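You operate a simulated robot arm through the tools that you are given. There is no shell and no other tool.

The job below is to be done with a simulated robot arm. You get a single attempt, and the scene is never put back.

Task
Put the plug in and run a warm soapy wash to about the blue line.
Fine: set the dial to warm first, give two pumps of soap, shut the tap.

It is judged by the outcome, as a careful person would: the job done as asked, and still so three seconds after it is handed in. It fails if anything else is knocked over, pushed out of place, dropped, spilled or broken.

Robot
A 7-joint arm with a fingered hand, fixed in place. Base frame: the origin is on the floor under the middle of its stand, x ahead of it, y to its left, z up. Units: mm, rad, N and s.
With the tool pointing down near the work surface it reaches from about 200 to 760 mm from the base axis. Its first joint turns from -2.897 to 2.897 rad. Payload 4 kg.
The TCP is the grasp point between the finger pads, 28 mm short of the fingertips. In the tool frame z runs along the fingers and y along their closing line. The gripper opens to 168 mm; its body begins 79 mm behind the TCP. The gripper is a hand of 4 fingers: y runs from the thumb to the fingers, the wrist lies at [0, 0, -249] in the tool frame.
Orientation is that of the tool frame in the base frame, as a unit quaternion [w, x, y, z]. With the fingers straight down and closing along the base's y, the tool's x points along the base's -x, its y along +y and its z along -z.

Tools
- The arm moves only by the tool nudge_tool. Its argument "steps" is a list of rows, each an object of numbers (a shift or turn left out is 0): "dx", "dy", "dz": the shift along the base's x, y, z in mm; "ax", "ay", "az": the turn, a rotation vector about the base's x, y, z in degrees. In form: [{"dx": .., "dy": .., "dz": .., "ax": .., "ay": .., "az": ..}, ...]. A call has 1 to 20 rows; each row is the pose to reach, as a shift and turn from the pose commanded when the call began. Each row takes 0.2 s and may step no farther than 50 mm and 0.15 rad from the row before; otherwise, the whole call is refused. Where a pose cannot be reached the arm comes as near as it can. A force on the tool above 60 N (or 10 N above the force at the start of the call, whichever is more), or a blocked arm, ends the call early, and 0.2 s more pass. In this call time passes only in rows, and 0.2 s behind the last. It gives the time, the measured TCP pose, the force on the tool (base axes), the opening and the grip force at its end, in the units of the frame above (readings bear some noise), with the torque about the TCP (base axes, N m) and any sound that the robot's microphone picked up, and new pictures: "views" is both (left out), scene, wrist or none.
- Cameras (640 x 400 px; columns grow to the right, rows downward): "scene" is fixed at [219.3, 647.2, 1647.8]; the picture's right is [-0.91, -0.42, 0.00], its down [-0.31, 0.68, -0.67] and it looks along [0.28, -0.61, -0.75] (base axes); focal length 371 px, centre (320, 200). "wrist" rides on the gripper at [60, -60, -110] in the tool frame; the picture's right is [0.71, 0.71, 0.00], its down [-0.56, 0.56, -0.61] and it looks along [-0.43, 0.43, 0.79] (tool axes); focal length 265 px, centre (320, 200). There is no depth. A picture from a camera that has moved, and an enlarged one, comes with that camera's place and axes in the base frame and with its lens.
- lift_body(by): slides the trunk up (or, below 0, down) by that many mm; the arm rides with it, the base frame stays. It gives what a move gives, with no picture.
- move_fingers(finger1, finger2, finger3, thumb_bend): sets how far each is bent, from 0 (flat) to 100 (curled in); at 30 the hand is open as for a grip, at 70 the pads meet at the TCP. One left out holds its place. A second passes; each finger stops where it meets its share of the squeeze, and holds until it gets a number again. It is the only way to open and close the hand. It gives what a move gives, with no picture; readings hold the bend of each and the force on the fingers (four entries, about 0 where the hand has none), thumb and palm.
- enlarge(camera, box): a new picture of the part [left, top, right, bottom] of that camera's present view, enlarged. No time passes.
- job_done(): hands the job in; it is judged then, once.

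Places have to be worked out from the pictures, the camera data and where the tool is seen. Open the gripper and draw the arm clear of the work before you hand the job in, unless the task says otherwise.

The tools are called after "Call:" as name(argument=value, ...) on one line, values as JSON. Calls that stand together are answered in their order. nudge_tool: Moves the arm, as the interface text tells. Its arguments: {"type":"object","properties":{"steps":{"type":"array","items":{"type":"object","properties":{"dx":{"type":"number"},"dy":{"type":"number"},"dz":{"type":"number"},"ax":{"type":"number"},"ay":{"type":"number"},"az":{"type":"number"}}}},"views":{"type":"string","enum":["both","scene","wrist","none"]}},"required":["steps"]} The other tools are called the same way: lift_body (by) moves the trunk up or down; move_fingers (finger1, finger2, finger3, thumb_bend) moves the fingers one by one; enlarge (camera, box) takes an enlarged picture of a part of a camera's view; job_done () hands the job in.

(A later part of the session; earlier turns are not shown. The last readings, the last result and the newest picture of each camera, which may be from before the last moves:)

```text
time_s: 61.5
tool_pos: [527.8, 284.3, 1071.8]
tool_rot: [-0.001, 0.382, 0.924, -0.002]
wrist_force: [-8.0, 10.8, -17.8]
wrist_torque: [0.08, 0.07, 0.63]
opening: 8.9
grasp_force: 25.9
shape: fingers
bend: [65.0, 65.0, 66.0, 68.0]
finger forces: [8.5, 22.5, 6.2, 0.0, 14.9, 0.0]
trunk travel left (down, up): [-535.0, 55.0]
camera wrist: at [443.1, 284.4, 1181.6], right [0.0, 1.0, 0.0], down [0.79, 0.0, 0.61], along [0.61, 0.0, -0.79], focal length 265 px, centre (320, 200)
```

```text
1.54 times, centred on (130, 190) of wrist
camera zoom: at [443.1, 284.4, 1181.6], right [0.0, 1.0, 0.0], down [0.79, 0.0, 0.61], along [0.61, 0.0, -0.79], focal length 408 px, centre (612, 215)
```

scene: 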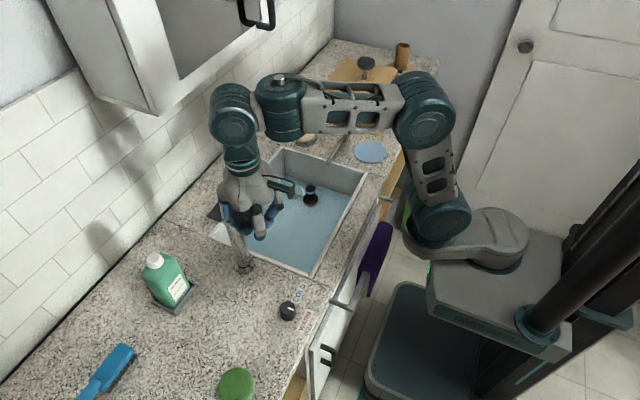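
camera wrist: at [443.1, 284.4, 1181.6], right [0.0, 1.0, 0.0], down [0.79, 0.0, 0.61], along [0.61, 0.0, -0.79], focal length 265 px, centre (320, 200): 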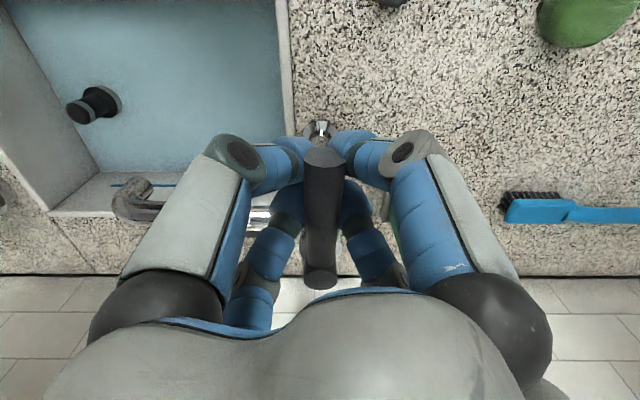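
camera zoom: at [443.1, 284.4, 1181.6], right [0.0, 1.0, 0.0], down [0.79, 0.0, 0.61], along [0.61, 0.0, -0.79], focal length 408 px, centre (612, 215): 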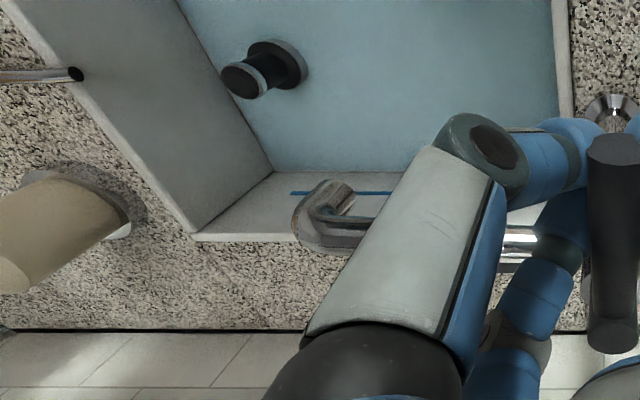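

No visible stream from the spout at this moment. I'll hold one second and compare the level.

Call:
nudge_tool(steps=[{"dy": 0}, {"dy": 0}, {"dy": 0}, {"dy": 0}, {"dy": 0}], views="none")

Call:
enlarge(camera="scene", box=[230, 140, 370, 280])

Call:
enlarge(camera="wrist", box=[0, 60, 260, 320])

```text
time_s: 62.8
tool_pos: [528.0, 284.5, 1070.7]
tool_rot: [-0.001, 0.382, 0.924, -0.001]
wrist_force: [-9.0, 10.7, -16.7]
wrist_torque: [0.11, 0.07, 0.67]
opening: 8.8
grasp_force: 26.1
shape: fingers
bend: [65.0, 65.0, 66.0, 68.0]
finger forces: [8.4, 22.8, 6.2, 0.0, 15.1, 0.0]
trunk travel left (down, up): [-535.0, 55.0]
```

```text
2.86 times, centred on (300, 210) of scene
camera zoom: at [219.3, 647.2, 1647.8], right [-0.91, -0.42, 0.0], down [-0.31, 0.68, -0.67], along [0.28, -0.61, -0.75], focal length 1061 px, centre (377, 171)
```

zoom: 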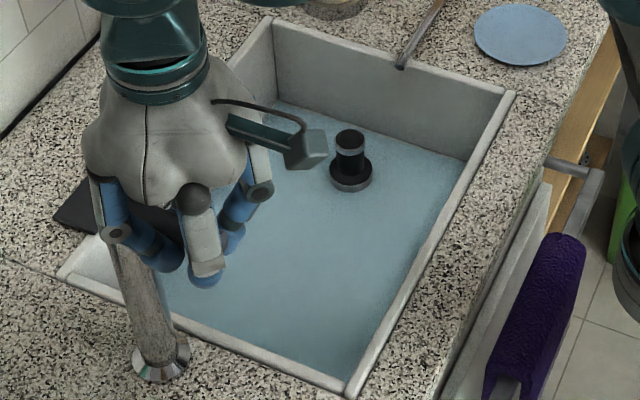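

```text
1.54 times, centred on (130, 190) of wrist
camera zoom: at [443.1, 284.4, 1181.6], right [0.0, 1.0, 0.0], down [0.79, 0.0, 0.61], along [0.61, 0.0, -0.79], focal length 408 px, centre (612, 215)
```

zoom: 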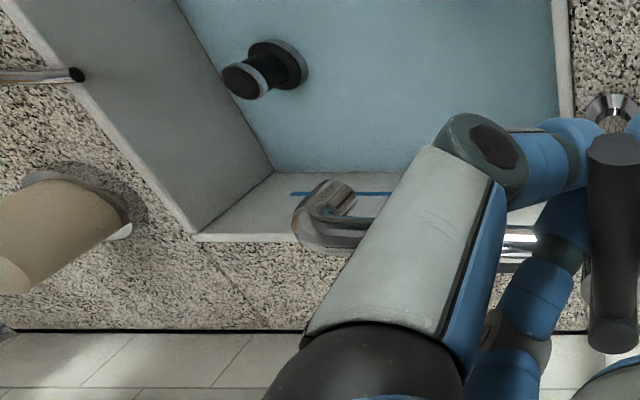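

The level is steady, so the tap is shut in this position; the brief +y test is what let water in. I'll swing the lever toward +y about 15° along its arc and watch the inflow.

Call:
nudge_tool(steps=[{"dx": 0.3, "dy": 6, "az": -5}, {"dx": 1, "dy": 11.5, "az": -10}, {"dx": 2.3, "dy": 18, "az": -15}], views="both")

Call:
enlarge(camera="scene", box=[230, 140, 370, 280])

Call:
enlarge(camera="wrist", box=[0, 60, 260, 320])

```text
time_s: 63.5
tool_pos: [530.4, 301.7, 1072.2]
tool_rot: [-0.001, 0.501, 0.866, -0.003]
wrist_force: [-9.9, 8.0, -18.1]
wrist_torque: [0.05, 0.11, 0.33]
opening: 9.0
grasp_force: 24.8
shape: fingers
bend: [65.0, 65.0, 66.0, 68.0]
finger forces: [9.8, 17.5, 9.6, 0.0, 12.7, 0.0]
trunk travel left (down, up): [-535.0, 55.0]
camera wrist: at [448.7, 324.2, 1181.6], right [0.26, 0.97, 0.0], down [0.76, -0.2, 0.61], along [0.59, -0.16, -0.79], focal length 265 px, centre (320, 200)
```

scene: 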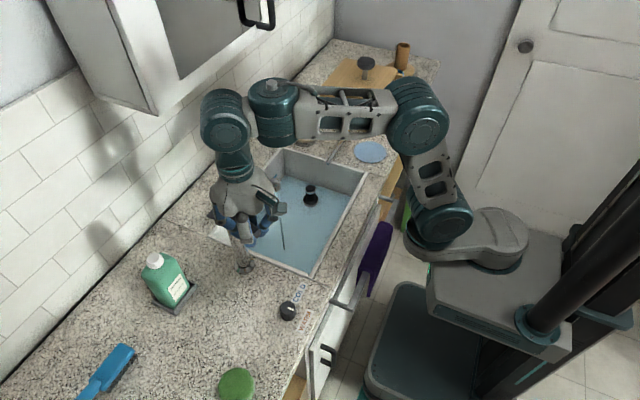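
wrist: 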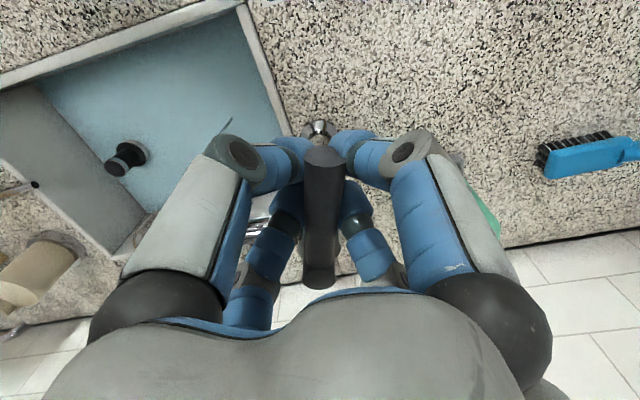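

```text
2.86 times, centred on (300, 210) of scene
camera zoom: at [219.3, 647.2, 1647.8], right [-0.91, -0.42, 0.0], down [-0.31, 0.68, -0.67], along [0.28, -0.61, -0.75], focal length 1061 px, centre (377, 171)
```

zoom: 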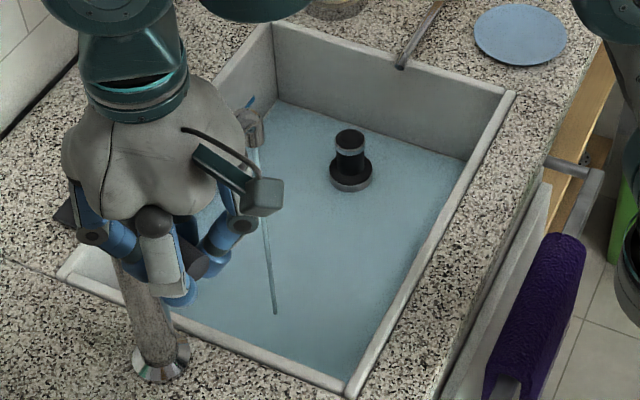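

```text
1.54 times, centred on (130, 190) of wrist
camera zoom: at [448.7, 324.2, 1181.6], right [0.26, 0.97, 0.0], down [0.76, -0.2, 0.61], along [0.59, -0.16, -0.79], focal length 408 px, centre (612, 215)
```

zoom: 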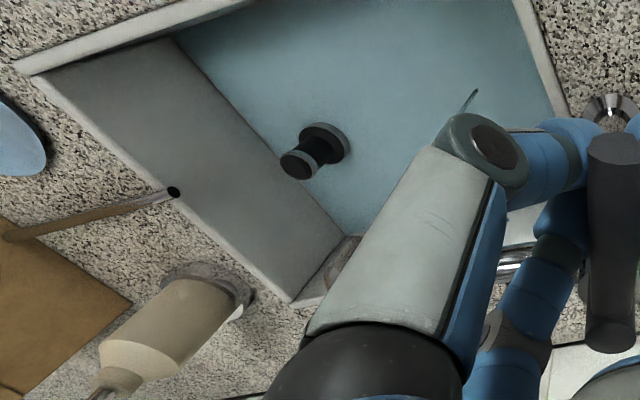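

A thin stream now runs into the sink. Holding two seconds to measure how fast the level rises.

Call:
nudge_tool(steps=[{"dy": 0}, {"dy": 0}, {"dy": 0}, {"dy": 0}, {"dy": 0}, {"dy": 0}, {"dy": 0}, {"dy": 0}, {"dy": 0}], views="none")

Call:
enlarge(camera="scene", box=[230, 140, 370, 280])

Call:
enlarge(camera="wrist", box=[0, 60, 260, 320])

```text
time_s: 65.5
tool_pos: [529.8, 301.4, 1071.5]
tool_rot: [-0.001, 0.5, 0.866, -0.001]
wrist_force: [-8.4, 7.4, -18.6]
wrist_torque: [0.04, 0.13, 0.25]
opening: 9.2
grasp_force: 24.6
shape: fingers
bend: [65.0, 65.0, 66.0, 68.0]
finger forces: [10.2, 16.3, 10.4, 0.1, 12.4, 0.1]
trunk travel left (down, up): [-535.0, 55.0]
```

```text
2.86 times, centred on (300, 210) of scene
camera zoom: at [219.3, 647.2, 1647.8], right [-0.91, -0.42, 0.0], down [-0.31, 0.68, -0.67], along [0.28, -0.61, -0.75], focal length 1061 px, centre (377, 171)
```

zoom: 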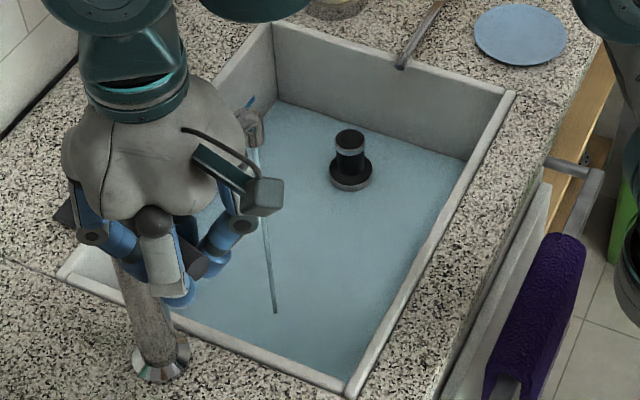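

```text
1.54 times, centred on (130, 190) of wrist
camera zoom: at [448.6, 324.1, 1181.6], right [0.26, 0.97, 0.0], down [0.76, -0.2, 0.61], along [0.59, -0.16, -0.79], focal length 408 px, centre (612, 215)
```

zoom: 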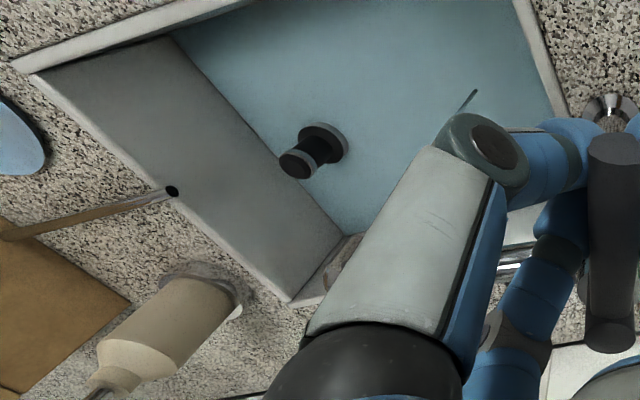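

The rise is barely visible at this opening, so I'll open further, to about 35°, and watch again.

Call:
nudge_tool(steps=[{"dx": 2.2, "dy": 6, "az": -6}, {"dx": 5, "dy": 12, "az": -12}, {"dx": 8, "dy": 18, "az": -17}, {"dx": 9.7, "dy": 21, "az": -20}], views="none")

Call:
enlarge(camera="scene", box=[230, 140, 370, 280])

Call:
enlarge(camera="wrist", box=[0, 60, 260, 320])

```text
time_s: 66.5
tool_pos: [539.8, 321.7, 1072.2]
tool_rot: [0.0, 0.644, 0.765, -0.001]
wrist_force: [-7.4, 5.7, -19.8]
wrist_torque: [0.09, 0.12, 0.03]
opening: 8.9
grasp_force: 24.6
shape: fingers
bend: [65.0, 65.0, 66.0, 68.0]
finger forces: [10.9, 13.6, 13.3, 0.0, 11.2, 0.1]
trunk travel left (down, up): [-535.0, 55.0]
```

```text
2.86 times, centred on (300, 210) of scene
camera zoom: at [219.3, 647.2, 1647.8], right [-0.91, -0.42, 0.0], down [-0.31, 0.68, -0.67], along [0.28, -0.61, -0.75], focal length 1061 px, centre (377, 171)
```

zoom: 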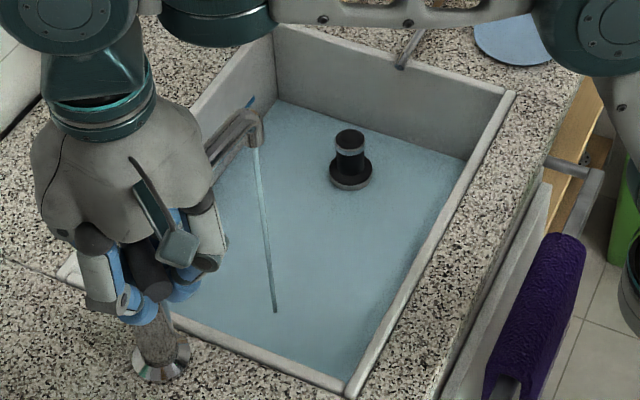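

```text
1.54 times, centred on (130, 190) of wrist
camera zoom: at [471.3, 371.7, 1181.4], right [0.58, 0.82, 0.0], down [0.65, -0.45, 0.61], along [0.5, -0.36, -0.79], focal length 408 px, centre (612, 215)
```

zoom: 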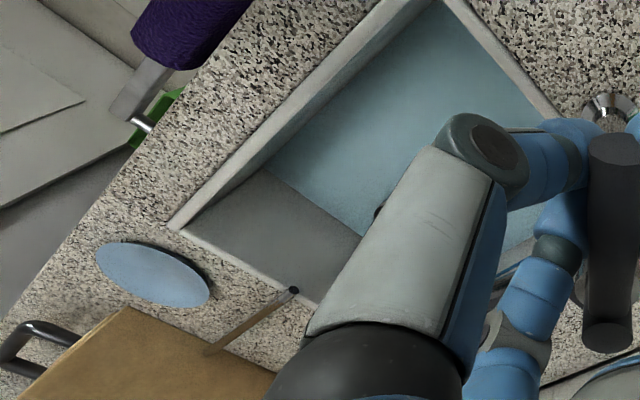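

The scene camera now sees the whole sink. Zooming on the plug and back corner as level gauges, holding another second and a half between looks.

Call:
enlarge(camera="scene", box=[290, 165, 350, 215])

Call:
enlarge(camera="scene", box=[290, 145, 350, 215])

Call:
nudge_tool(steps=[{"dy": 0}, {"dy": 0}, {"dy": 0}, {"dy": 0}, {"dy": 0}, {"dy": 0}, {"dy": 0}], views="none")

Call:
enlarge(camera="scene", box=[290, 165, 350, 215])

Call:
enlarge(camera="scene", box=[260, 150, 320, 200])

```text
8.00 times, centred on (320, 190) of scene
camera zoom: at [219.3, 647.2, 1647.8], right [-0.91, -0.42, 0.0], down [-0.31, 0.68, -0.67], along [0.28, -0.61, -0.75], focal length 2970 px, centre (320, 280)
```

zoom: 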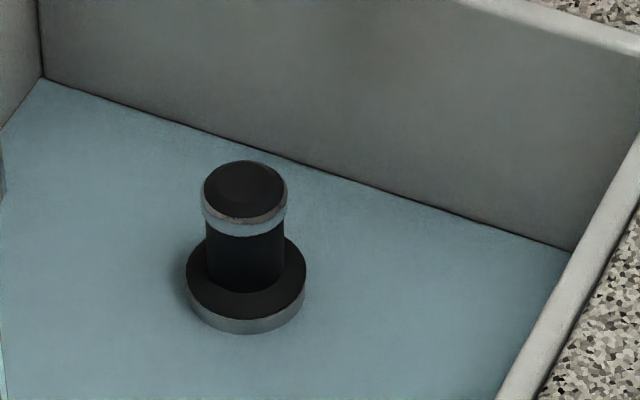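

```text
5.71 times, centred on (320, 180) of scene
camera zoom: at [219.3, 647.2, 1647.8], right [-0.91, -0.42, 0.0], down [-0.31, 0.68, -0.67], along [0.28, -0.61, -0.75], focal length 2121 px, centre (320, 314)
```

zoom: 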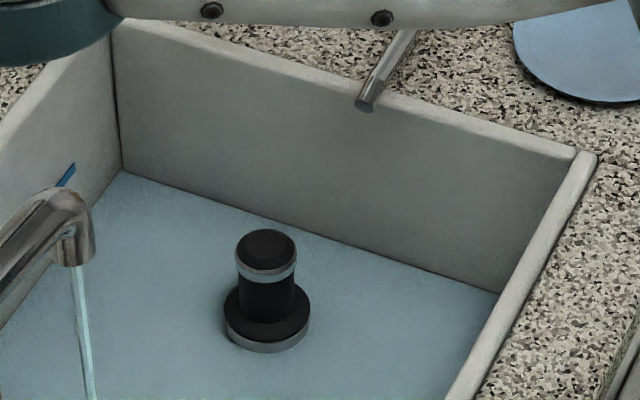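

```text
time_s: 68.2
tool_pos: [539.7, 322.2, 1071.3]
tool_rot: [0.0, 0.643, 0.766, 0.0]
wrist_force: [-3.9, 3.3, -18.2]
wrist_torque: [0.04, 0.06, -0.03]
opening: 9.0
grasp_force: 24.0
shape: fingers
bend: [65.0, 65.0, 66.0, 68.0]
finger forces: [10.9, 12.6, 13.0, 0.1, 11.5, 0.0]
trunk travel left (down, up): [-535.0, 55.0]
```

```text
8.00 times, centred on (320, 190) of scene
camera zoom: at [219.3, 647.2, 1647.8], right [-0.91, -0.42, 0.0], down [-0.31, 0.68, -0.67], along [0.28, -0.61, -0.75], focal length 2970 px, centre (320, 280)
```

zoom: 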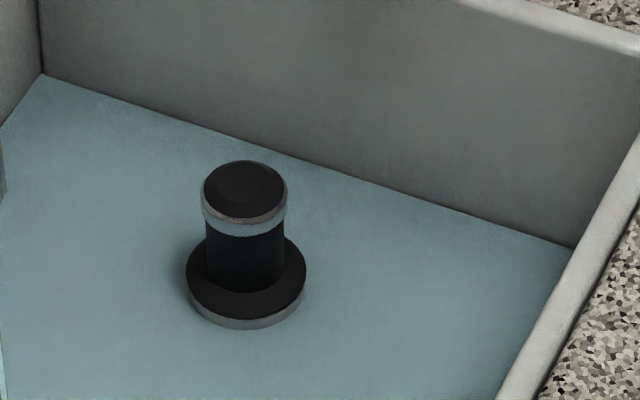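

```text
8.00 times, centred on (290, 175) of scene
camera zoom: at [219.3, 647.2, 1647.8], right [-0.91, -0.42, 0.0], down [-0.31, 0.68, -0.67], along [0.28, -0.61, -0.75], focal length 2970 px, centre (560, 400)
```

zoom: 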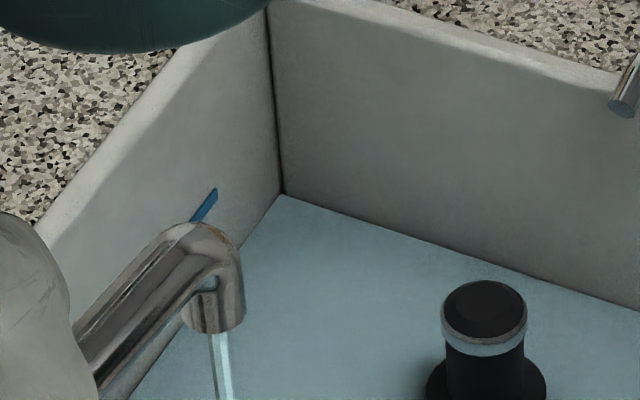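

The level rises about 1.6 mm/s; the blue line is about 48 mm above the present level, so roughly 30 s at this opening. I'll hold and monitor.

Call:
nudge_tool(steps=[{"dy": 0}, {"dy": 0}, {"dy": 0}, {"dy": 0}, {"dy": 0}, {"dy": 0}, {"dy": 0}, {"dy": 0}, {"dy": 0}, {"dy": 0}, {"dy": 0}, {"dy": 0}, {"dy": 0}, {"dy": 0}, {"dy": 0}, {"dy": 0}, {"dy": 0}, {"dy": 0}, {"dy": 0}, {"dy": 0}], views="none")

Call:
enlarge(camera="scene", box=[260, 150, 320, 200])

Call:
enlarge(camera="scene", box=[290, 165, 350, 215])

```text
time_s: 72.3
tool_pos: [539.9, 322.4, 1071.4]
tool_rot: [0.0, 0.642, 0.766, -0.001]
wrist_force: [-4.4, 1.5, -18.4]
wrist_torque: [0.04, 0.04, -0.02]
opening: 8.8
grasp_force: 23.4
shape: fingers
bend: [65.0, 65.0, 66.0, 68.0]
finger forces: [10.9, 12.3, 12.8, 0.0, 11.5, 0.1]
trunk travel left (down, up): [-535.0, 55.0]
```

```text
8.00 times, centred on (290, 175) of scene
camera zoom: at [219.3, 647.2, 1647.8], right [-0.91, -0.42, 0.0], down [-0.31, 0.68, -0.67], along [0.28, -0.61, -0.75], focal length 2970 px, centre (560, 400)
```

zoom: 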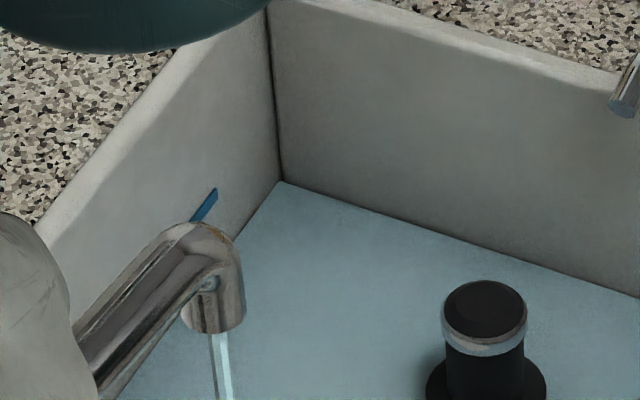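

```text
8.00 times, centred on (320, 190) of scene
camera zoom: at [219.3, 647.2, 1647.8], right [-0.91, -0.42, 0.0], down [-0.31, 0.68, -0.67], along [0.28, -0.61, -0.75], focal length 2970 px, centre (320, 280)
```

zoom: 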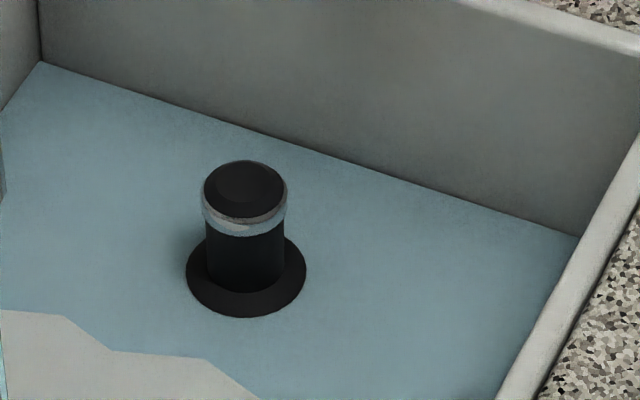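

About 8 mm in 4 s now. A pale patch has appeared on the water near the stream; I'll look at the whole sink.

Call:
enlarge(camera="scene", box=[210, 140, 370, 285])

Call:
enlarge(camera="scene", box=[260, 190, 340, 280])

```text
2.76 times, centred on (290, 212) of scene
camera zoom: at [219.3, 647.2, 1647.8], right [-0.91, -0.42, 0.0], down [-0.31, 0.68, -0.67], along [0.28, -0.61, -0.75], focal length 1024 px, centre (403, 166)
```

zoom: 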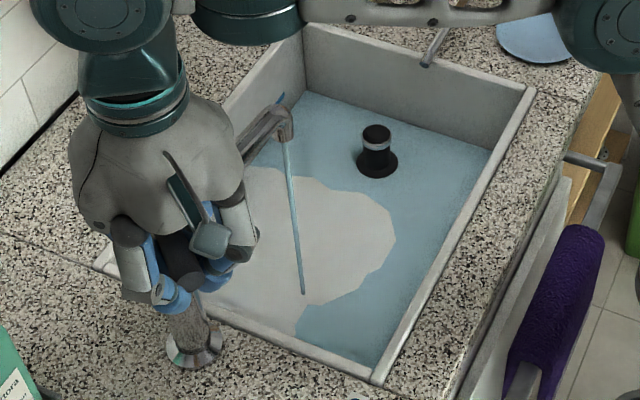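

```text
4.44 times, centred on (300, 235) of scene
camera zoom: at [219.3, 647.2, 1647.8], right [-0.91, -0.42, 0.0], down [-0.31, 0.68, -0.67], along [0.28, -0.61, -0.75], focal length 1650 px, centre (409, 44)
```

zoom: 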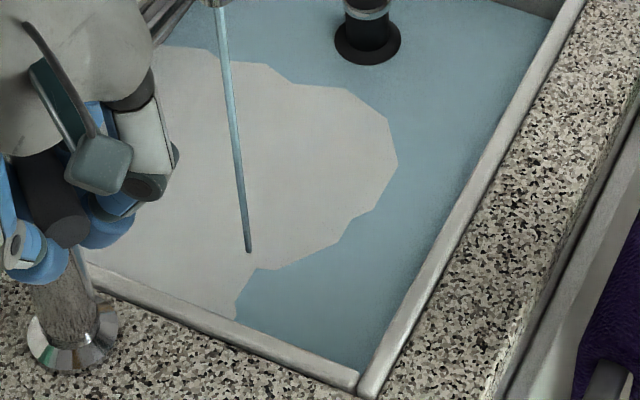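

That's suds spreading around the stream: the wash is soapy. Continuing the fill.

Call:
nudge_tool(steps=[{"dy": 0}, {"dy": 0}, {"dy": 0}, {"dy": 0}, {"dy": 0}, {"dy": 0}, {"dy": 0}, {"dy": 0}, {"dy": 0}, {"dy": 0}, {"dy": 0}, {"dy": 0}, {"dy": 0}, {"dy": 0}, {"dy": 0}, {"dy": 0}, {"dy": 0}, {"dy": 0}, {"dy": 0}, {"dy": 0}], views="none")

Call:
enlarge(camera="scene", box=[260, 150, 320, 200])

Call:
enlarge(camera="scene", box=[210, 140, 370, 285])

```text
time_s: 76.5
tool_pos: [540.0, 322.8, 1071.7]
tool_rot: [0.0, 0.643, 0.766, -0.002]
wrist_force: [-3.5, 1.7, -17.5]
wrist_torque: [0.03, 0.05, -0.03]
opening: 8.8
grasp_force: 24.0
shape: fingers
bend: [65.0, 65.0, 66.0, 68.0]
finger forces: [11.0, 12.3, 12.8, 0.1, 11.5, 0.0]
trunk travel left (down, up): [-535.0, 55.0]
```

```text
8.00 times, centred on (290, 175) of scene
camera zoom: at [219.3, 647.2, 1647.8], right [-0.91, -0.42, 0.0], down [-0.31, 0.68, -0.67], along [0.28, -0.61, -0.75], focal length 2970 px, centre (560, 400)
```

zoom: 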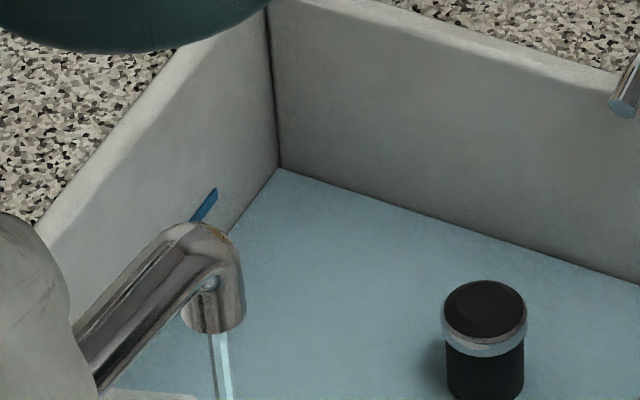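

```text
2.76 times, centred on (290, 212) of scene
camera zoom: at [219.3, 647.2, 1647.8], right [-0.91, -0.42, 0.0], down [-0.31, 0.68, -0.67], along [0.28, -0.61, -0.75], focal length 1024 px, centre (403, 166)
```

zoom: 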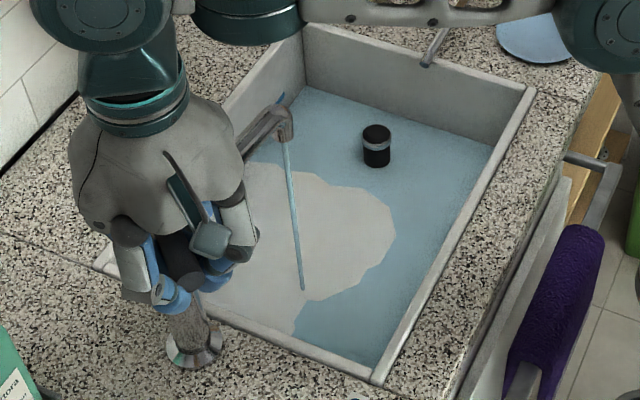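

The level has risen another 8.5 mm (2 mm/s), with about 30 mm left to the blue line. Holding on.

Call:
nudge_tool(steps=[{"dy": 0}, {"dy": 0}, {"dy": 0}, {"dy": 0}, {"dy": 0}, {"dy": 0}, {"dy": 0}, {"dy": 0}, {"dy": 0}, {"dy": 0}, {"dy": 0}, {"dy": 0}, {"dy": 0}, {"dy": 0}, {"dy": 0}, {"dy": 0}, {"dy": 0}, {"dy": 0}, {"dy": 0}, {"dy": 0}], views="none")

Call:
enlarge(camera="scene", box=[260, 150, 320, 200])

Call:
enlarge(camera="scene", box=[210, 140, 370, 285])

```text
time_s: 80.8
tool_pos: [539.7, 322.1, 1071.3]
tool_rot: [0.001, 0.643, 0.766, -0.001]
wrist_force: [-4.2, 3.2, -17.4]
wrist_torque: [0.0, 0.0, -0.04]
opening: 8.9
grasp_force: 23.8
shape: fingers
bend: [65.0, 65.0, 66.0, 68.0]
finger forces: [11.0, 12.1, 12.9, 0.1, 11.4, 0.1]
trunk travel left (down, up): [-535.0, 55.0]
```

```text
8.00 times, centred on (290, 175) of scene
camera zoom: at [219.3, 647.2, 1647.8], right [-0.91, -0.42, 0.0], down [-0.31, 0.68, -0.67], along [0.28, -0.61, -0.75], focal length 2970 px, centre (560, 400)
```

zoom: 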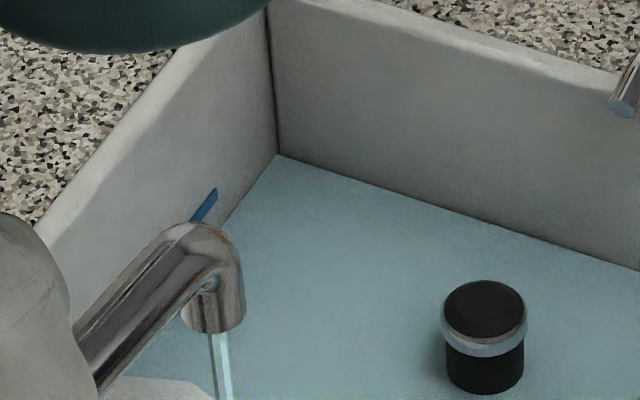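

```text
2.76 times, centred on (290, 212) of scene
camera zoom: at [219.3, 647.2, 1647.8], right [-0.91, -0.42, 0.0], down [-0.31, 0.68, -0.67], along [0.28, -0.61, -0.75], focal length 1024 px, centre (403, 166)
```

zoom: 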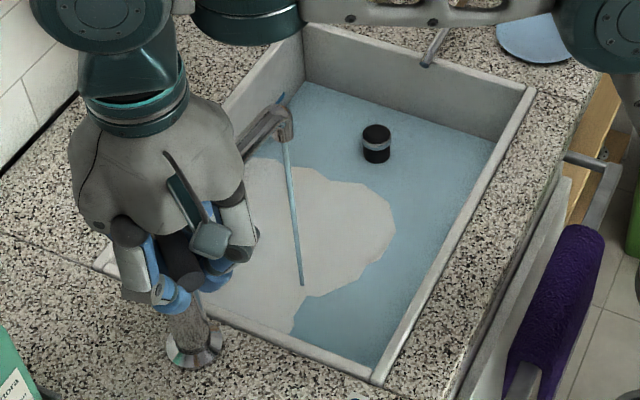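

About 22 mm to go. Holding another four seconds.

Call:
nudge_tool(steps=[{"dy": 0}, {"dy": 0}, {"dy": 0}, {"dy": 0}, {"dy": 0}, {"dy": 0}, {"dy": 0}, {"dy": 0}, {"dy": 0}, {"dy": 0}, {"dy": 0}, {"dy": 0}, {"dy": 0}, {"dy": 0}, {"dy": 0}, {"dy": 0}, {"dy": 0}, {"dy": 0}, {"dy": 0}, {"dy": 0}], views="none")

Call:
enlarge(camera="scene", box=[260, 150, 320, 200])

Call:
enlarge(camera="scene", box=[210, 140, 370, 285])

```text
time_s: 85.0
tool_pos: [540.7, 322.4, 1072.4]
tool_rot: [0.0, 0.643, 0.766, -0.002]
wrist_force: [-3.9, 2.2, -18.0]
wrist_torque: [0.05, 0.04, -0.06]
opening: 8.9
grasp_force: 23.3
shape: fingers
bend: [65.0, 65.0, 66.0, 68.0]
finger forces: [11.1, 12.0, 12.9, 0.0, 11.5, 0.1]
trunk travel left (down, up): [-535.0, 55.0]
```

```text
8.00 times, centred on (290, 175) of scene
camera zoom: at [219.3, 647.2, 1647.8], right [-0.91, -0.42, 0.0], down [-0.31, 0.68, -0.67], along [0.28, -0.61, -0.75], focal length 2970 px, centre (560, 400)
```

zoom: 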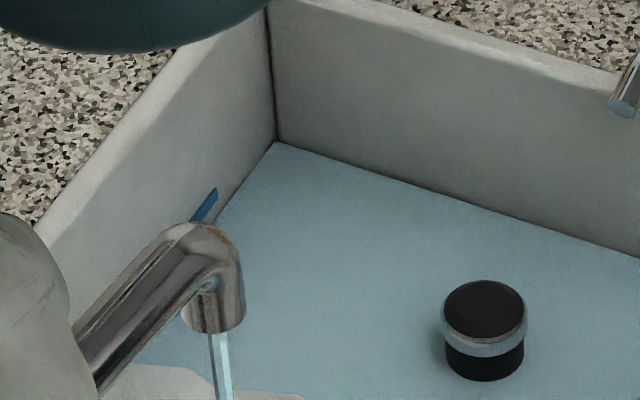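

```text
2.76 times, centred on (290, 212) of scene
camera zoom: at [219.3, 647.2, 1647.8], right [-0.91, -0.42, 0.0], down [-0.31, 0.68, -0.67], along [0.28, -0.61, -0.75], focal length 1024 px, centre (403, 166)
```

zoom: 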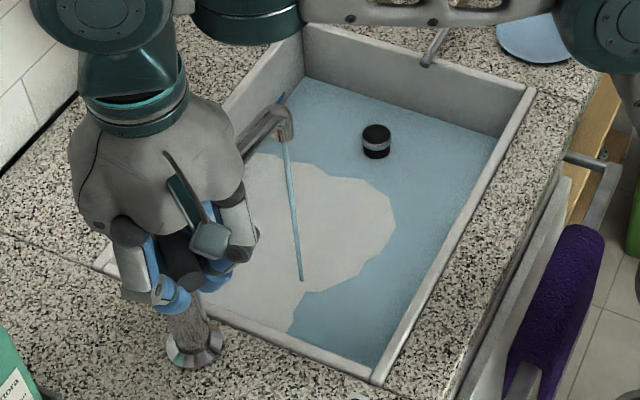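

About 13 mm left to the centre of the line, so about 6.5 s. Holding 3 s more before checking again.

Call:
nudge_tool(steps=[{"dy": 0}, {"dy": 0}, {"dy": 0}, {"dy": 0}, {"dy": 0}, {"dy": 0}, {"dy": 0}, {"dy": 0}, {"dy": 0}, {"dy": 0}, {"dy": 0}, {"dy": 0}, {"dy": 0}, {"dy": 0}], views="none")

Call:
enlarge(camera="scene", box=[260, 150, 320, 200])

Call:
enlarge(camera="scene", box=[275, 160, 305, 185])

```text
time_s: 88.0
tool_pos: [540.5, 323.3, 1071.6]
tool_rot: [0.0, 0.643, 0.766, -0.001]
wrist_force: [-4.3, 1.1, -17.3]
wrist_torque: [0.0, 0.09, -0.07]
opening: 8.7
grasp_force: 23.5
shape: fingers
bend: [65.0, 65.0, 66.0, 68.0]
finger forces: [10.9, 11.9, 12.9, 0.0, 11.5, 0.0]
trunk travel left (down, up): [-535.0, 55.0]
```

```text
8.00 times, centred on (290, 175) of scene
camera zoom: at [219.3, 647.2, 1647.8], right [-0.91, -0.42, 0.0], down [-0.31, 0.68, -0.67], along [0.28, -0.61, -0.75], focal length 2970 px, centre (560, 400)
```

zoom: 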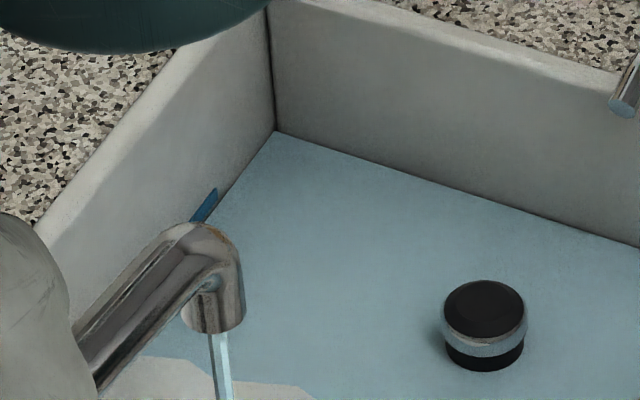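

```text
16.00 times, centred on (290, 172) of scene
camera zoom: at [219.3, 647.2, 1647.8], right [-0.91, -0.42, 0.0], down [-0.31, 0.68, -0.67], along [0.28, -0.61, -0.75], focal length 5939 px, centre (800, 640)
```

zoom: 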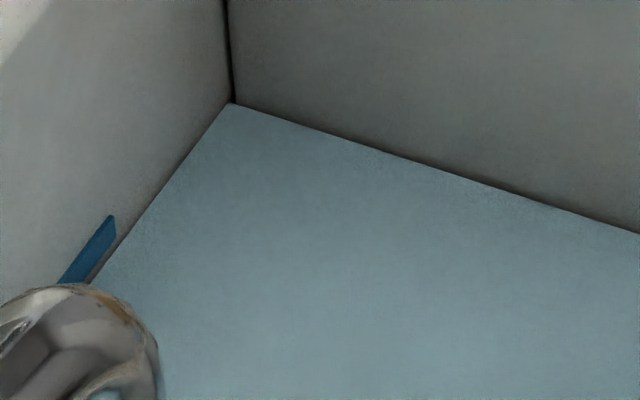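

The water is about 7 mm below the line's centre and 4 mm below its lower edge. I'll hold 2.4 s more and then swing the lever back to the closed stop in the same call.

Call:
nudge_tool(steps=[{"dy": 0}, {"dy": 0}, {"dy": 0}, {"dy": 0}, {"dy": 0}, {"dy": 0}, {"dy": 0}, {"dy": 0}, {"dy": 0}, {"dy": 0}, {"dy": 0}, {"dy": 0}, {"dx": -4.2, "dy": -6.9, "az": 7}, {"dx": -7.9, "dy": -15.3, "az": 15}, {"dx": -10.5, "dy": -24.2, "az": 23}, {"dx": -11.6, "dy": -32.2, "az": 30}, {"dx": -12, "dy": -39, "az": 35}, {"dx": -12, "dy": -39, "az": 35}], views="both")

Call:
enlarge(camera="scene", box=[260, 150, 320, 200])

Call:
enlarge(camera="wrist", box=[0, 60, 260, 320])

Call:
enlarge(camera="scene", box=[210, 140, 370, 285])

```text
time_s: 91.8
tool_pos: [528.1, 284.9, 1070.7]
tool_rot: [-0.001, 0.381, 0.924, -0.002]
wrist_force: [-7.1, 7.1, -19.1]
wrist_torque: [0.06, 0.09, 0.4]
opening: 8.8
grasp_force: 25.7
shape: fingers
bend: [65.0, 65.0, 66.0, 68.0]
finger forces: [9.7, 19.0, 7.4, 0.0, 14.5, 0.0]
trunk travel left (down, up): [-535.0, 55.0]
camera wrist: at [443.1, 284.5, 1181.6], right [0.0, 1.0, 0.0], down [0.79, 0.0, 0.61], along [0.61, 0.0, -0.79], focal length 265 px, centre (320, 200)
```

scene: 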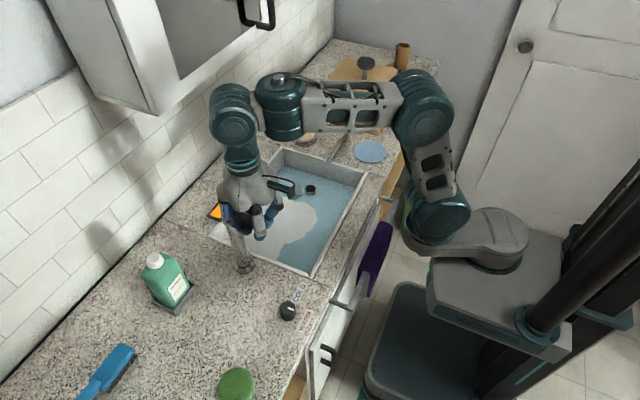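
wrist: 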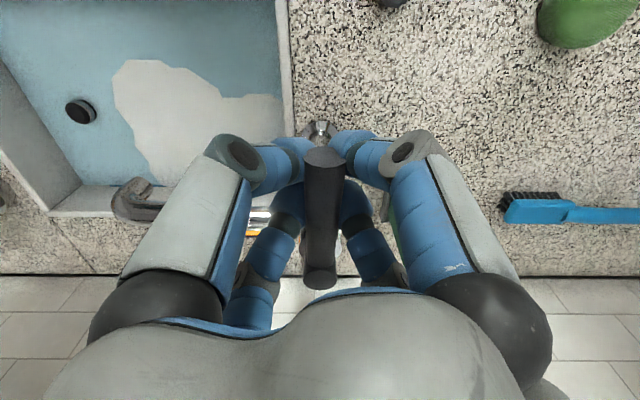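

```text
8.00 times, centred on (290, 175) of scene
camera zoom: at [219.3, 647.2, 1647.8], right [-0.91, -0.42, 0.0], down [-0.31, 0.68, -0.67], along [0.28, -0.61, -0.75], focal length 2970 px, centre (560, 400)
```

zoom: 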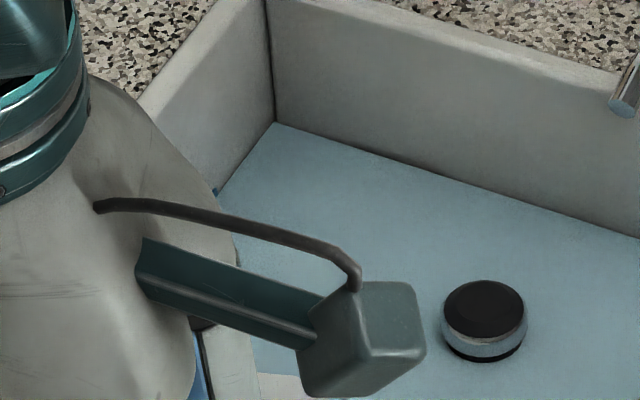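

```text
1.54 times, centred on (130, 190) of wrist
camera zoom: at [443.1, 284.5, 1181.6], right [0.0, 1.0, 0.0], down [0.79, 0.0, 0.61], along [0.61, 0.0, -0.79], focal length 408 px, centre (612, 215)
```

zoom: 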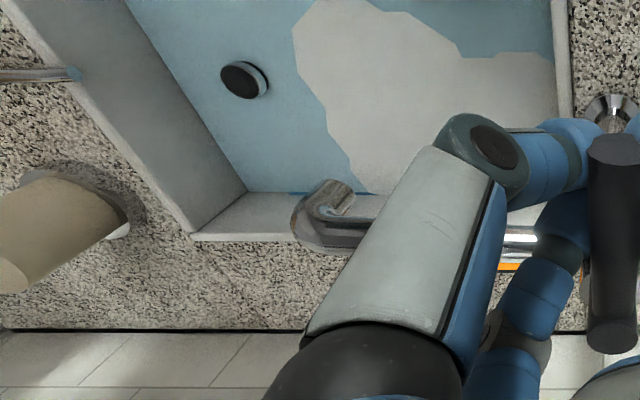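

```text
2.76 times, centred on (290, 212) of scene
camera zoom: at [219.3, 647.2, 1647.8], right [-0.91, -0.42, 0.0], down [-0.31, 0.68, -0.67], along [0.28, -0.61, -0.75], focal length 1024 px, centre (403, 166)
```

zoom: 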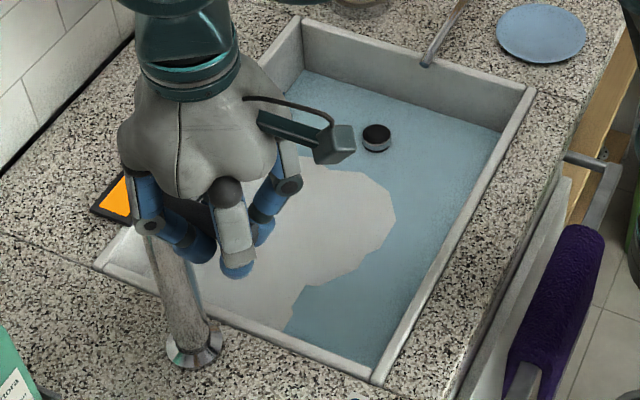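

The lever is back at its closed stop, the water has reached the blue line, and a panel behind the sink now glows orange. I'll hold a moment to confirm the flow has stopped.

Call:
nudge_tool(steps=[{"dy": 0}, {"dy": 0}, {"dy": 0}, {"dy": 0}, {"dy": 0}, {"dy": 0}, {"dy": 0}], views="none")

Call:
enlarge(camera="scene", box=[260, 150, 320, 200])

Call:
enlarge(camera="wrist", box=[60, 140, 180, 240])

Call:
enlarge(camera="scene", box=[195, 170, 295, 260])

```text
time_s: 93.3
tool_pos: [526.9, 283.9, 1070.8]
tool_rot: [0.0, 0.382, 0.924, -0.002]
wrist_force: [-10.0, 9.3, -19.6]
wrist_torque: [0.08, 0.12, 0.61]
opening: 8.5
grasp_force: 26.5
shape: fingers
bend: [65.0, 65.0, 66.0, 68.0]
finger forces: [9.3, 22.1, 6.7, 0.0, 15.4, 0.0]
trunk travel left (down, up): [-535.0, 55.0]
```

```text
8.00 times, centred on (290, 175) of scene
camera zoom: at [219.3, 647.2, 1647.8], right [-0.91, -0.42, 0.0], down [-0.31, 0.68, -0.67], along [0.28, -0.61, -0.75], focal length 2970 px, centre (560, 400)
```

zoom: 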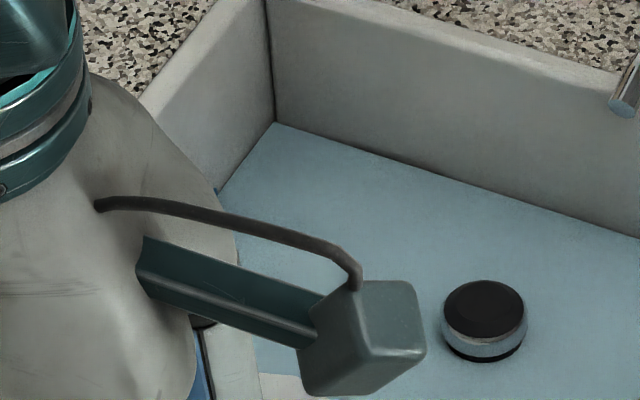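

```text
4.00 times, centred on (120, 190) of wrist
camera zoom: at [443.2, 284.2, 1181.6], right [0.0, 1.0, 0.0], down [0.79, 0.0, 0.61], along [0.61, 0.0, -0.79], focal length 1062 px, centre (1120, 240)
```

zoom: 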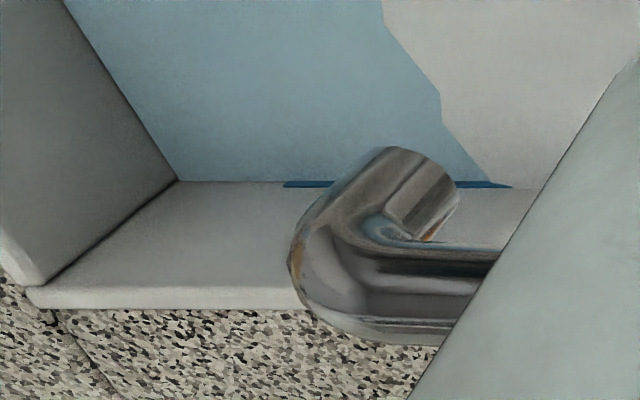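

```text
4.44 times, centred on (245, 215) of scene
camera zoom: at [219.3, 647.2, 1647.8], right [-0.91, -0.42, 0.0], down [-0.31, 0.68, -0.67], along [0.28, -0.61, -0.75], focal length 1650 px, centre (653, 133)
```

zoom: 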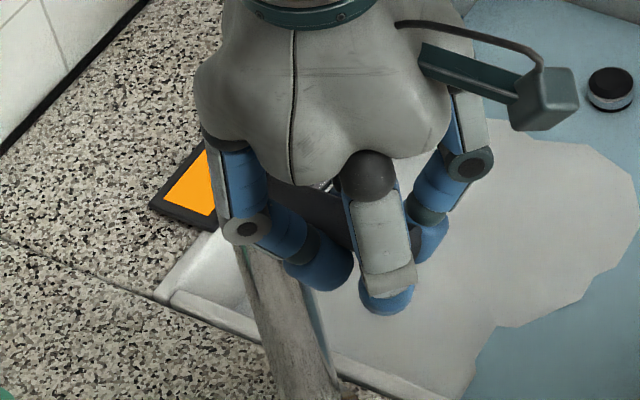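

The level is unchanged over 1.5 s and sits on the blue line, so the tap is shut. I'm easing the sideways push so the lever isn't nudged, then opening the fingers.

Call:
nudge_tool(steps=[{"dy": 1.5, "dz": -1}, {"dy": 2.5, "dz": -2}], views="none")

Call:
move_fingers(finger1=55, finger2=55, finger3=55, thumb_bend=55)

Call:
enlarge(camera="wrist", box=[180, 60, 460, 280])

Call:
enlarge(camera="wrist", box=[60, 140, 180, 240])

```text
time_s: 94.0
tool_pos: [528.3, 285.2, 1070.3]
tool_rot: [0.0, 0.383, 0.924, 0.0]
wrist_force: [-9.1, 5.0, -8.9]
wrist_torque: [0.08, 0.07, 0.33]
opening: 8.7
grasp_force: 23.1
shape: fingers
bend: [65.0, 65.0, 66.0, 68.0]
finger forces: [8.9, 16.1, 8.0, 0.0, 12.4, 0.0]
trunk travel left (down, up): [-535.0, 55.0]
```

```text
time_s: 95.0
tool_pos: [528.7, 284.7, 1070.4]
tool_rot: [-0.002, 0.383, 0.924, 0.0]
wrist_force: [-0.3, -0.2, 0.4]
wrist_torque: [-0.03, -0.01, 0.02]
opening: 41.6
grasp_force: 0.2
shape: fingers
bend: [55.0, 55.0, 55.0, 55.0]
finger forces: [0.1, 0.0, 0.0, 0.0, 0.1, 0.0]
trunk travel left (down, up): [-535.0, 55.0]
```

```text
1.82 times, centred on (320, 170) of wrist
camera zoom: at [443.3, 284.7, 1180.3], right [0.0, 1.0, 0.0], down [0.79, 0.0, 0.61], along [0.61, 0.0, -0.79], focal length 483 px, centre (320, 254)
```

zoom: 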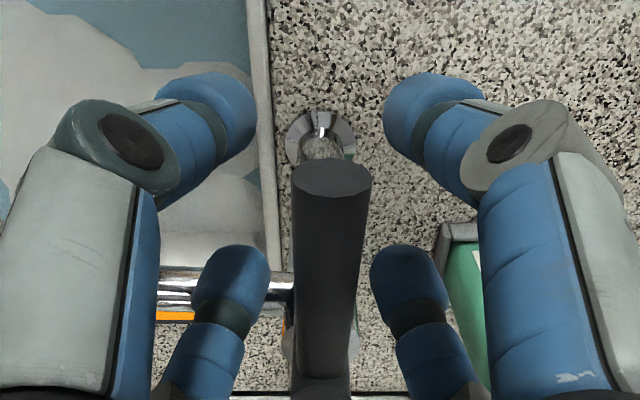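

```text
4.00 times, centred on (120, 190) of wrist
camera zoom: at [443.3, 284.7, 1180.3], right [0.0, 1.0, 0.0], down [0.79, 0.0, 0.61], along [0.61, 0.0, -0.79], focal length 1062 px, centre (1120, 240)
```

zoom: 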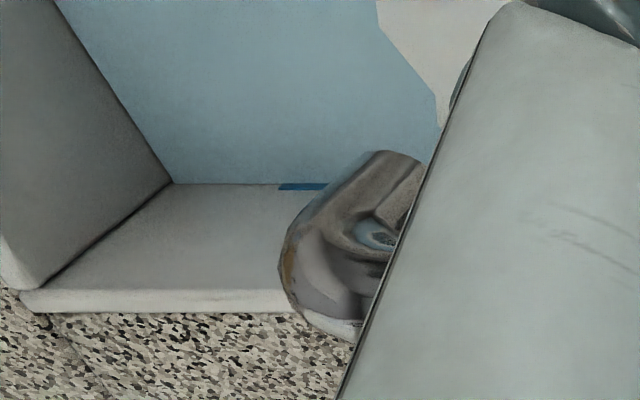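

Fingers are clear of the lever, which sits a touch more closed than it started. Raising straight up off it.

Call:
nudge_tool(steps=[{"dz": 20}, {"dz": 45}, {"dz": 65}, {"dz": 65}], views="both")

Call:
enlarge(camera="scene", box=[200, 140, 370, 285])

```text
time_s: 96.0
tool_pos: [528.2, 284.6, 1136.7]
tool_rot: [0.0, 0.383, 0.924, -0.001]
wrist_force: [-0.3, -0.7, -0.3]
wrist_torque: [-0.02, 0.0, 0.0]
opening: 41.6
grasp_force: 0.0
shape: fingers
bend: [55.0, 55.0, 55.0, 55.0]
finger forces: [0.0, 0.1, 0.1, 0.1, 0.0, 0.0]
trunk travel left (down, up): [-535.0, 55.0]
camera wrist: at [443.2, 284.5, 1246.0], right [0.0, 1.0, 0.0], down [0.79, 0.0, 0.61], along [0.61, 0.0, -0.79], focal length 265 px, centre (320, 200)
```

scene: 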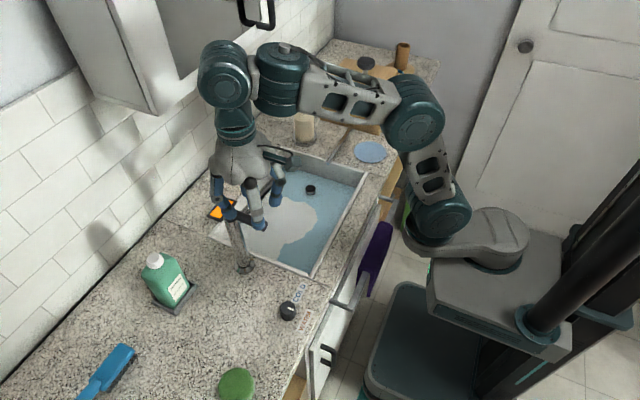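
wrist: 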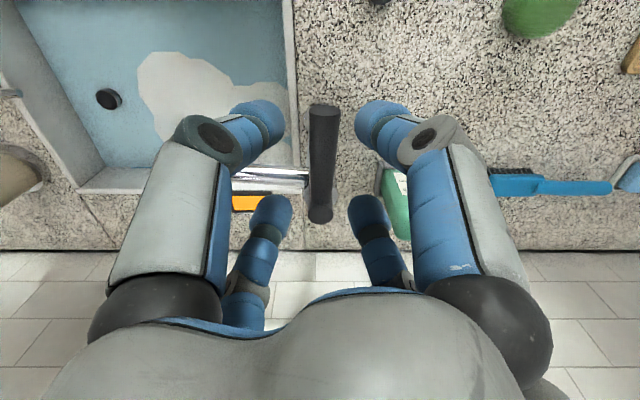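

```text
2.76 times, centred on (285, 212) of scene
camera zoom: at [219.3, 647.2, 1647.8], right [-0.91, -0.42, 0.0], down [-0.31, 0.68, -0.67], along [0.28, -0.61, -0.75], focal length 1024 px, centre (417, 166)
```

zoom: 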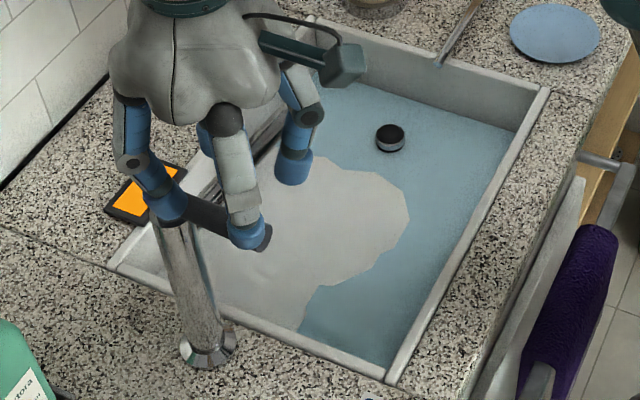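

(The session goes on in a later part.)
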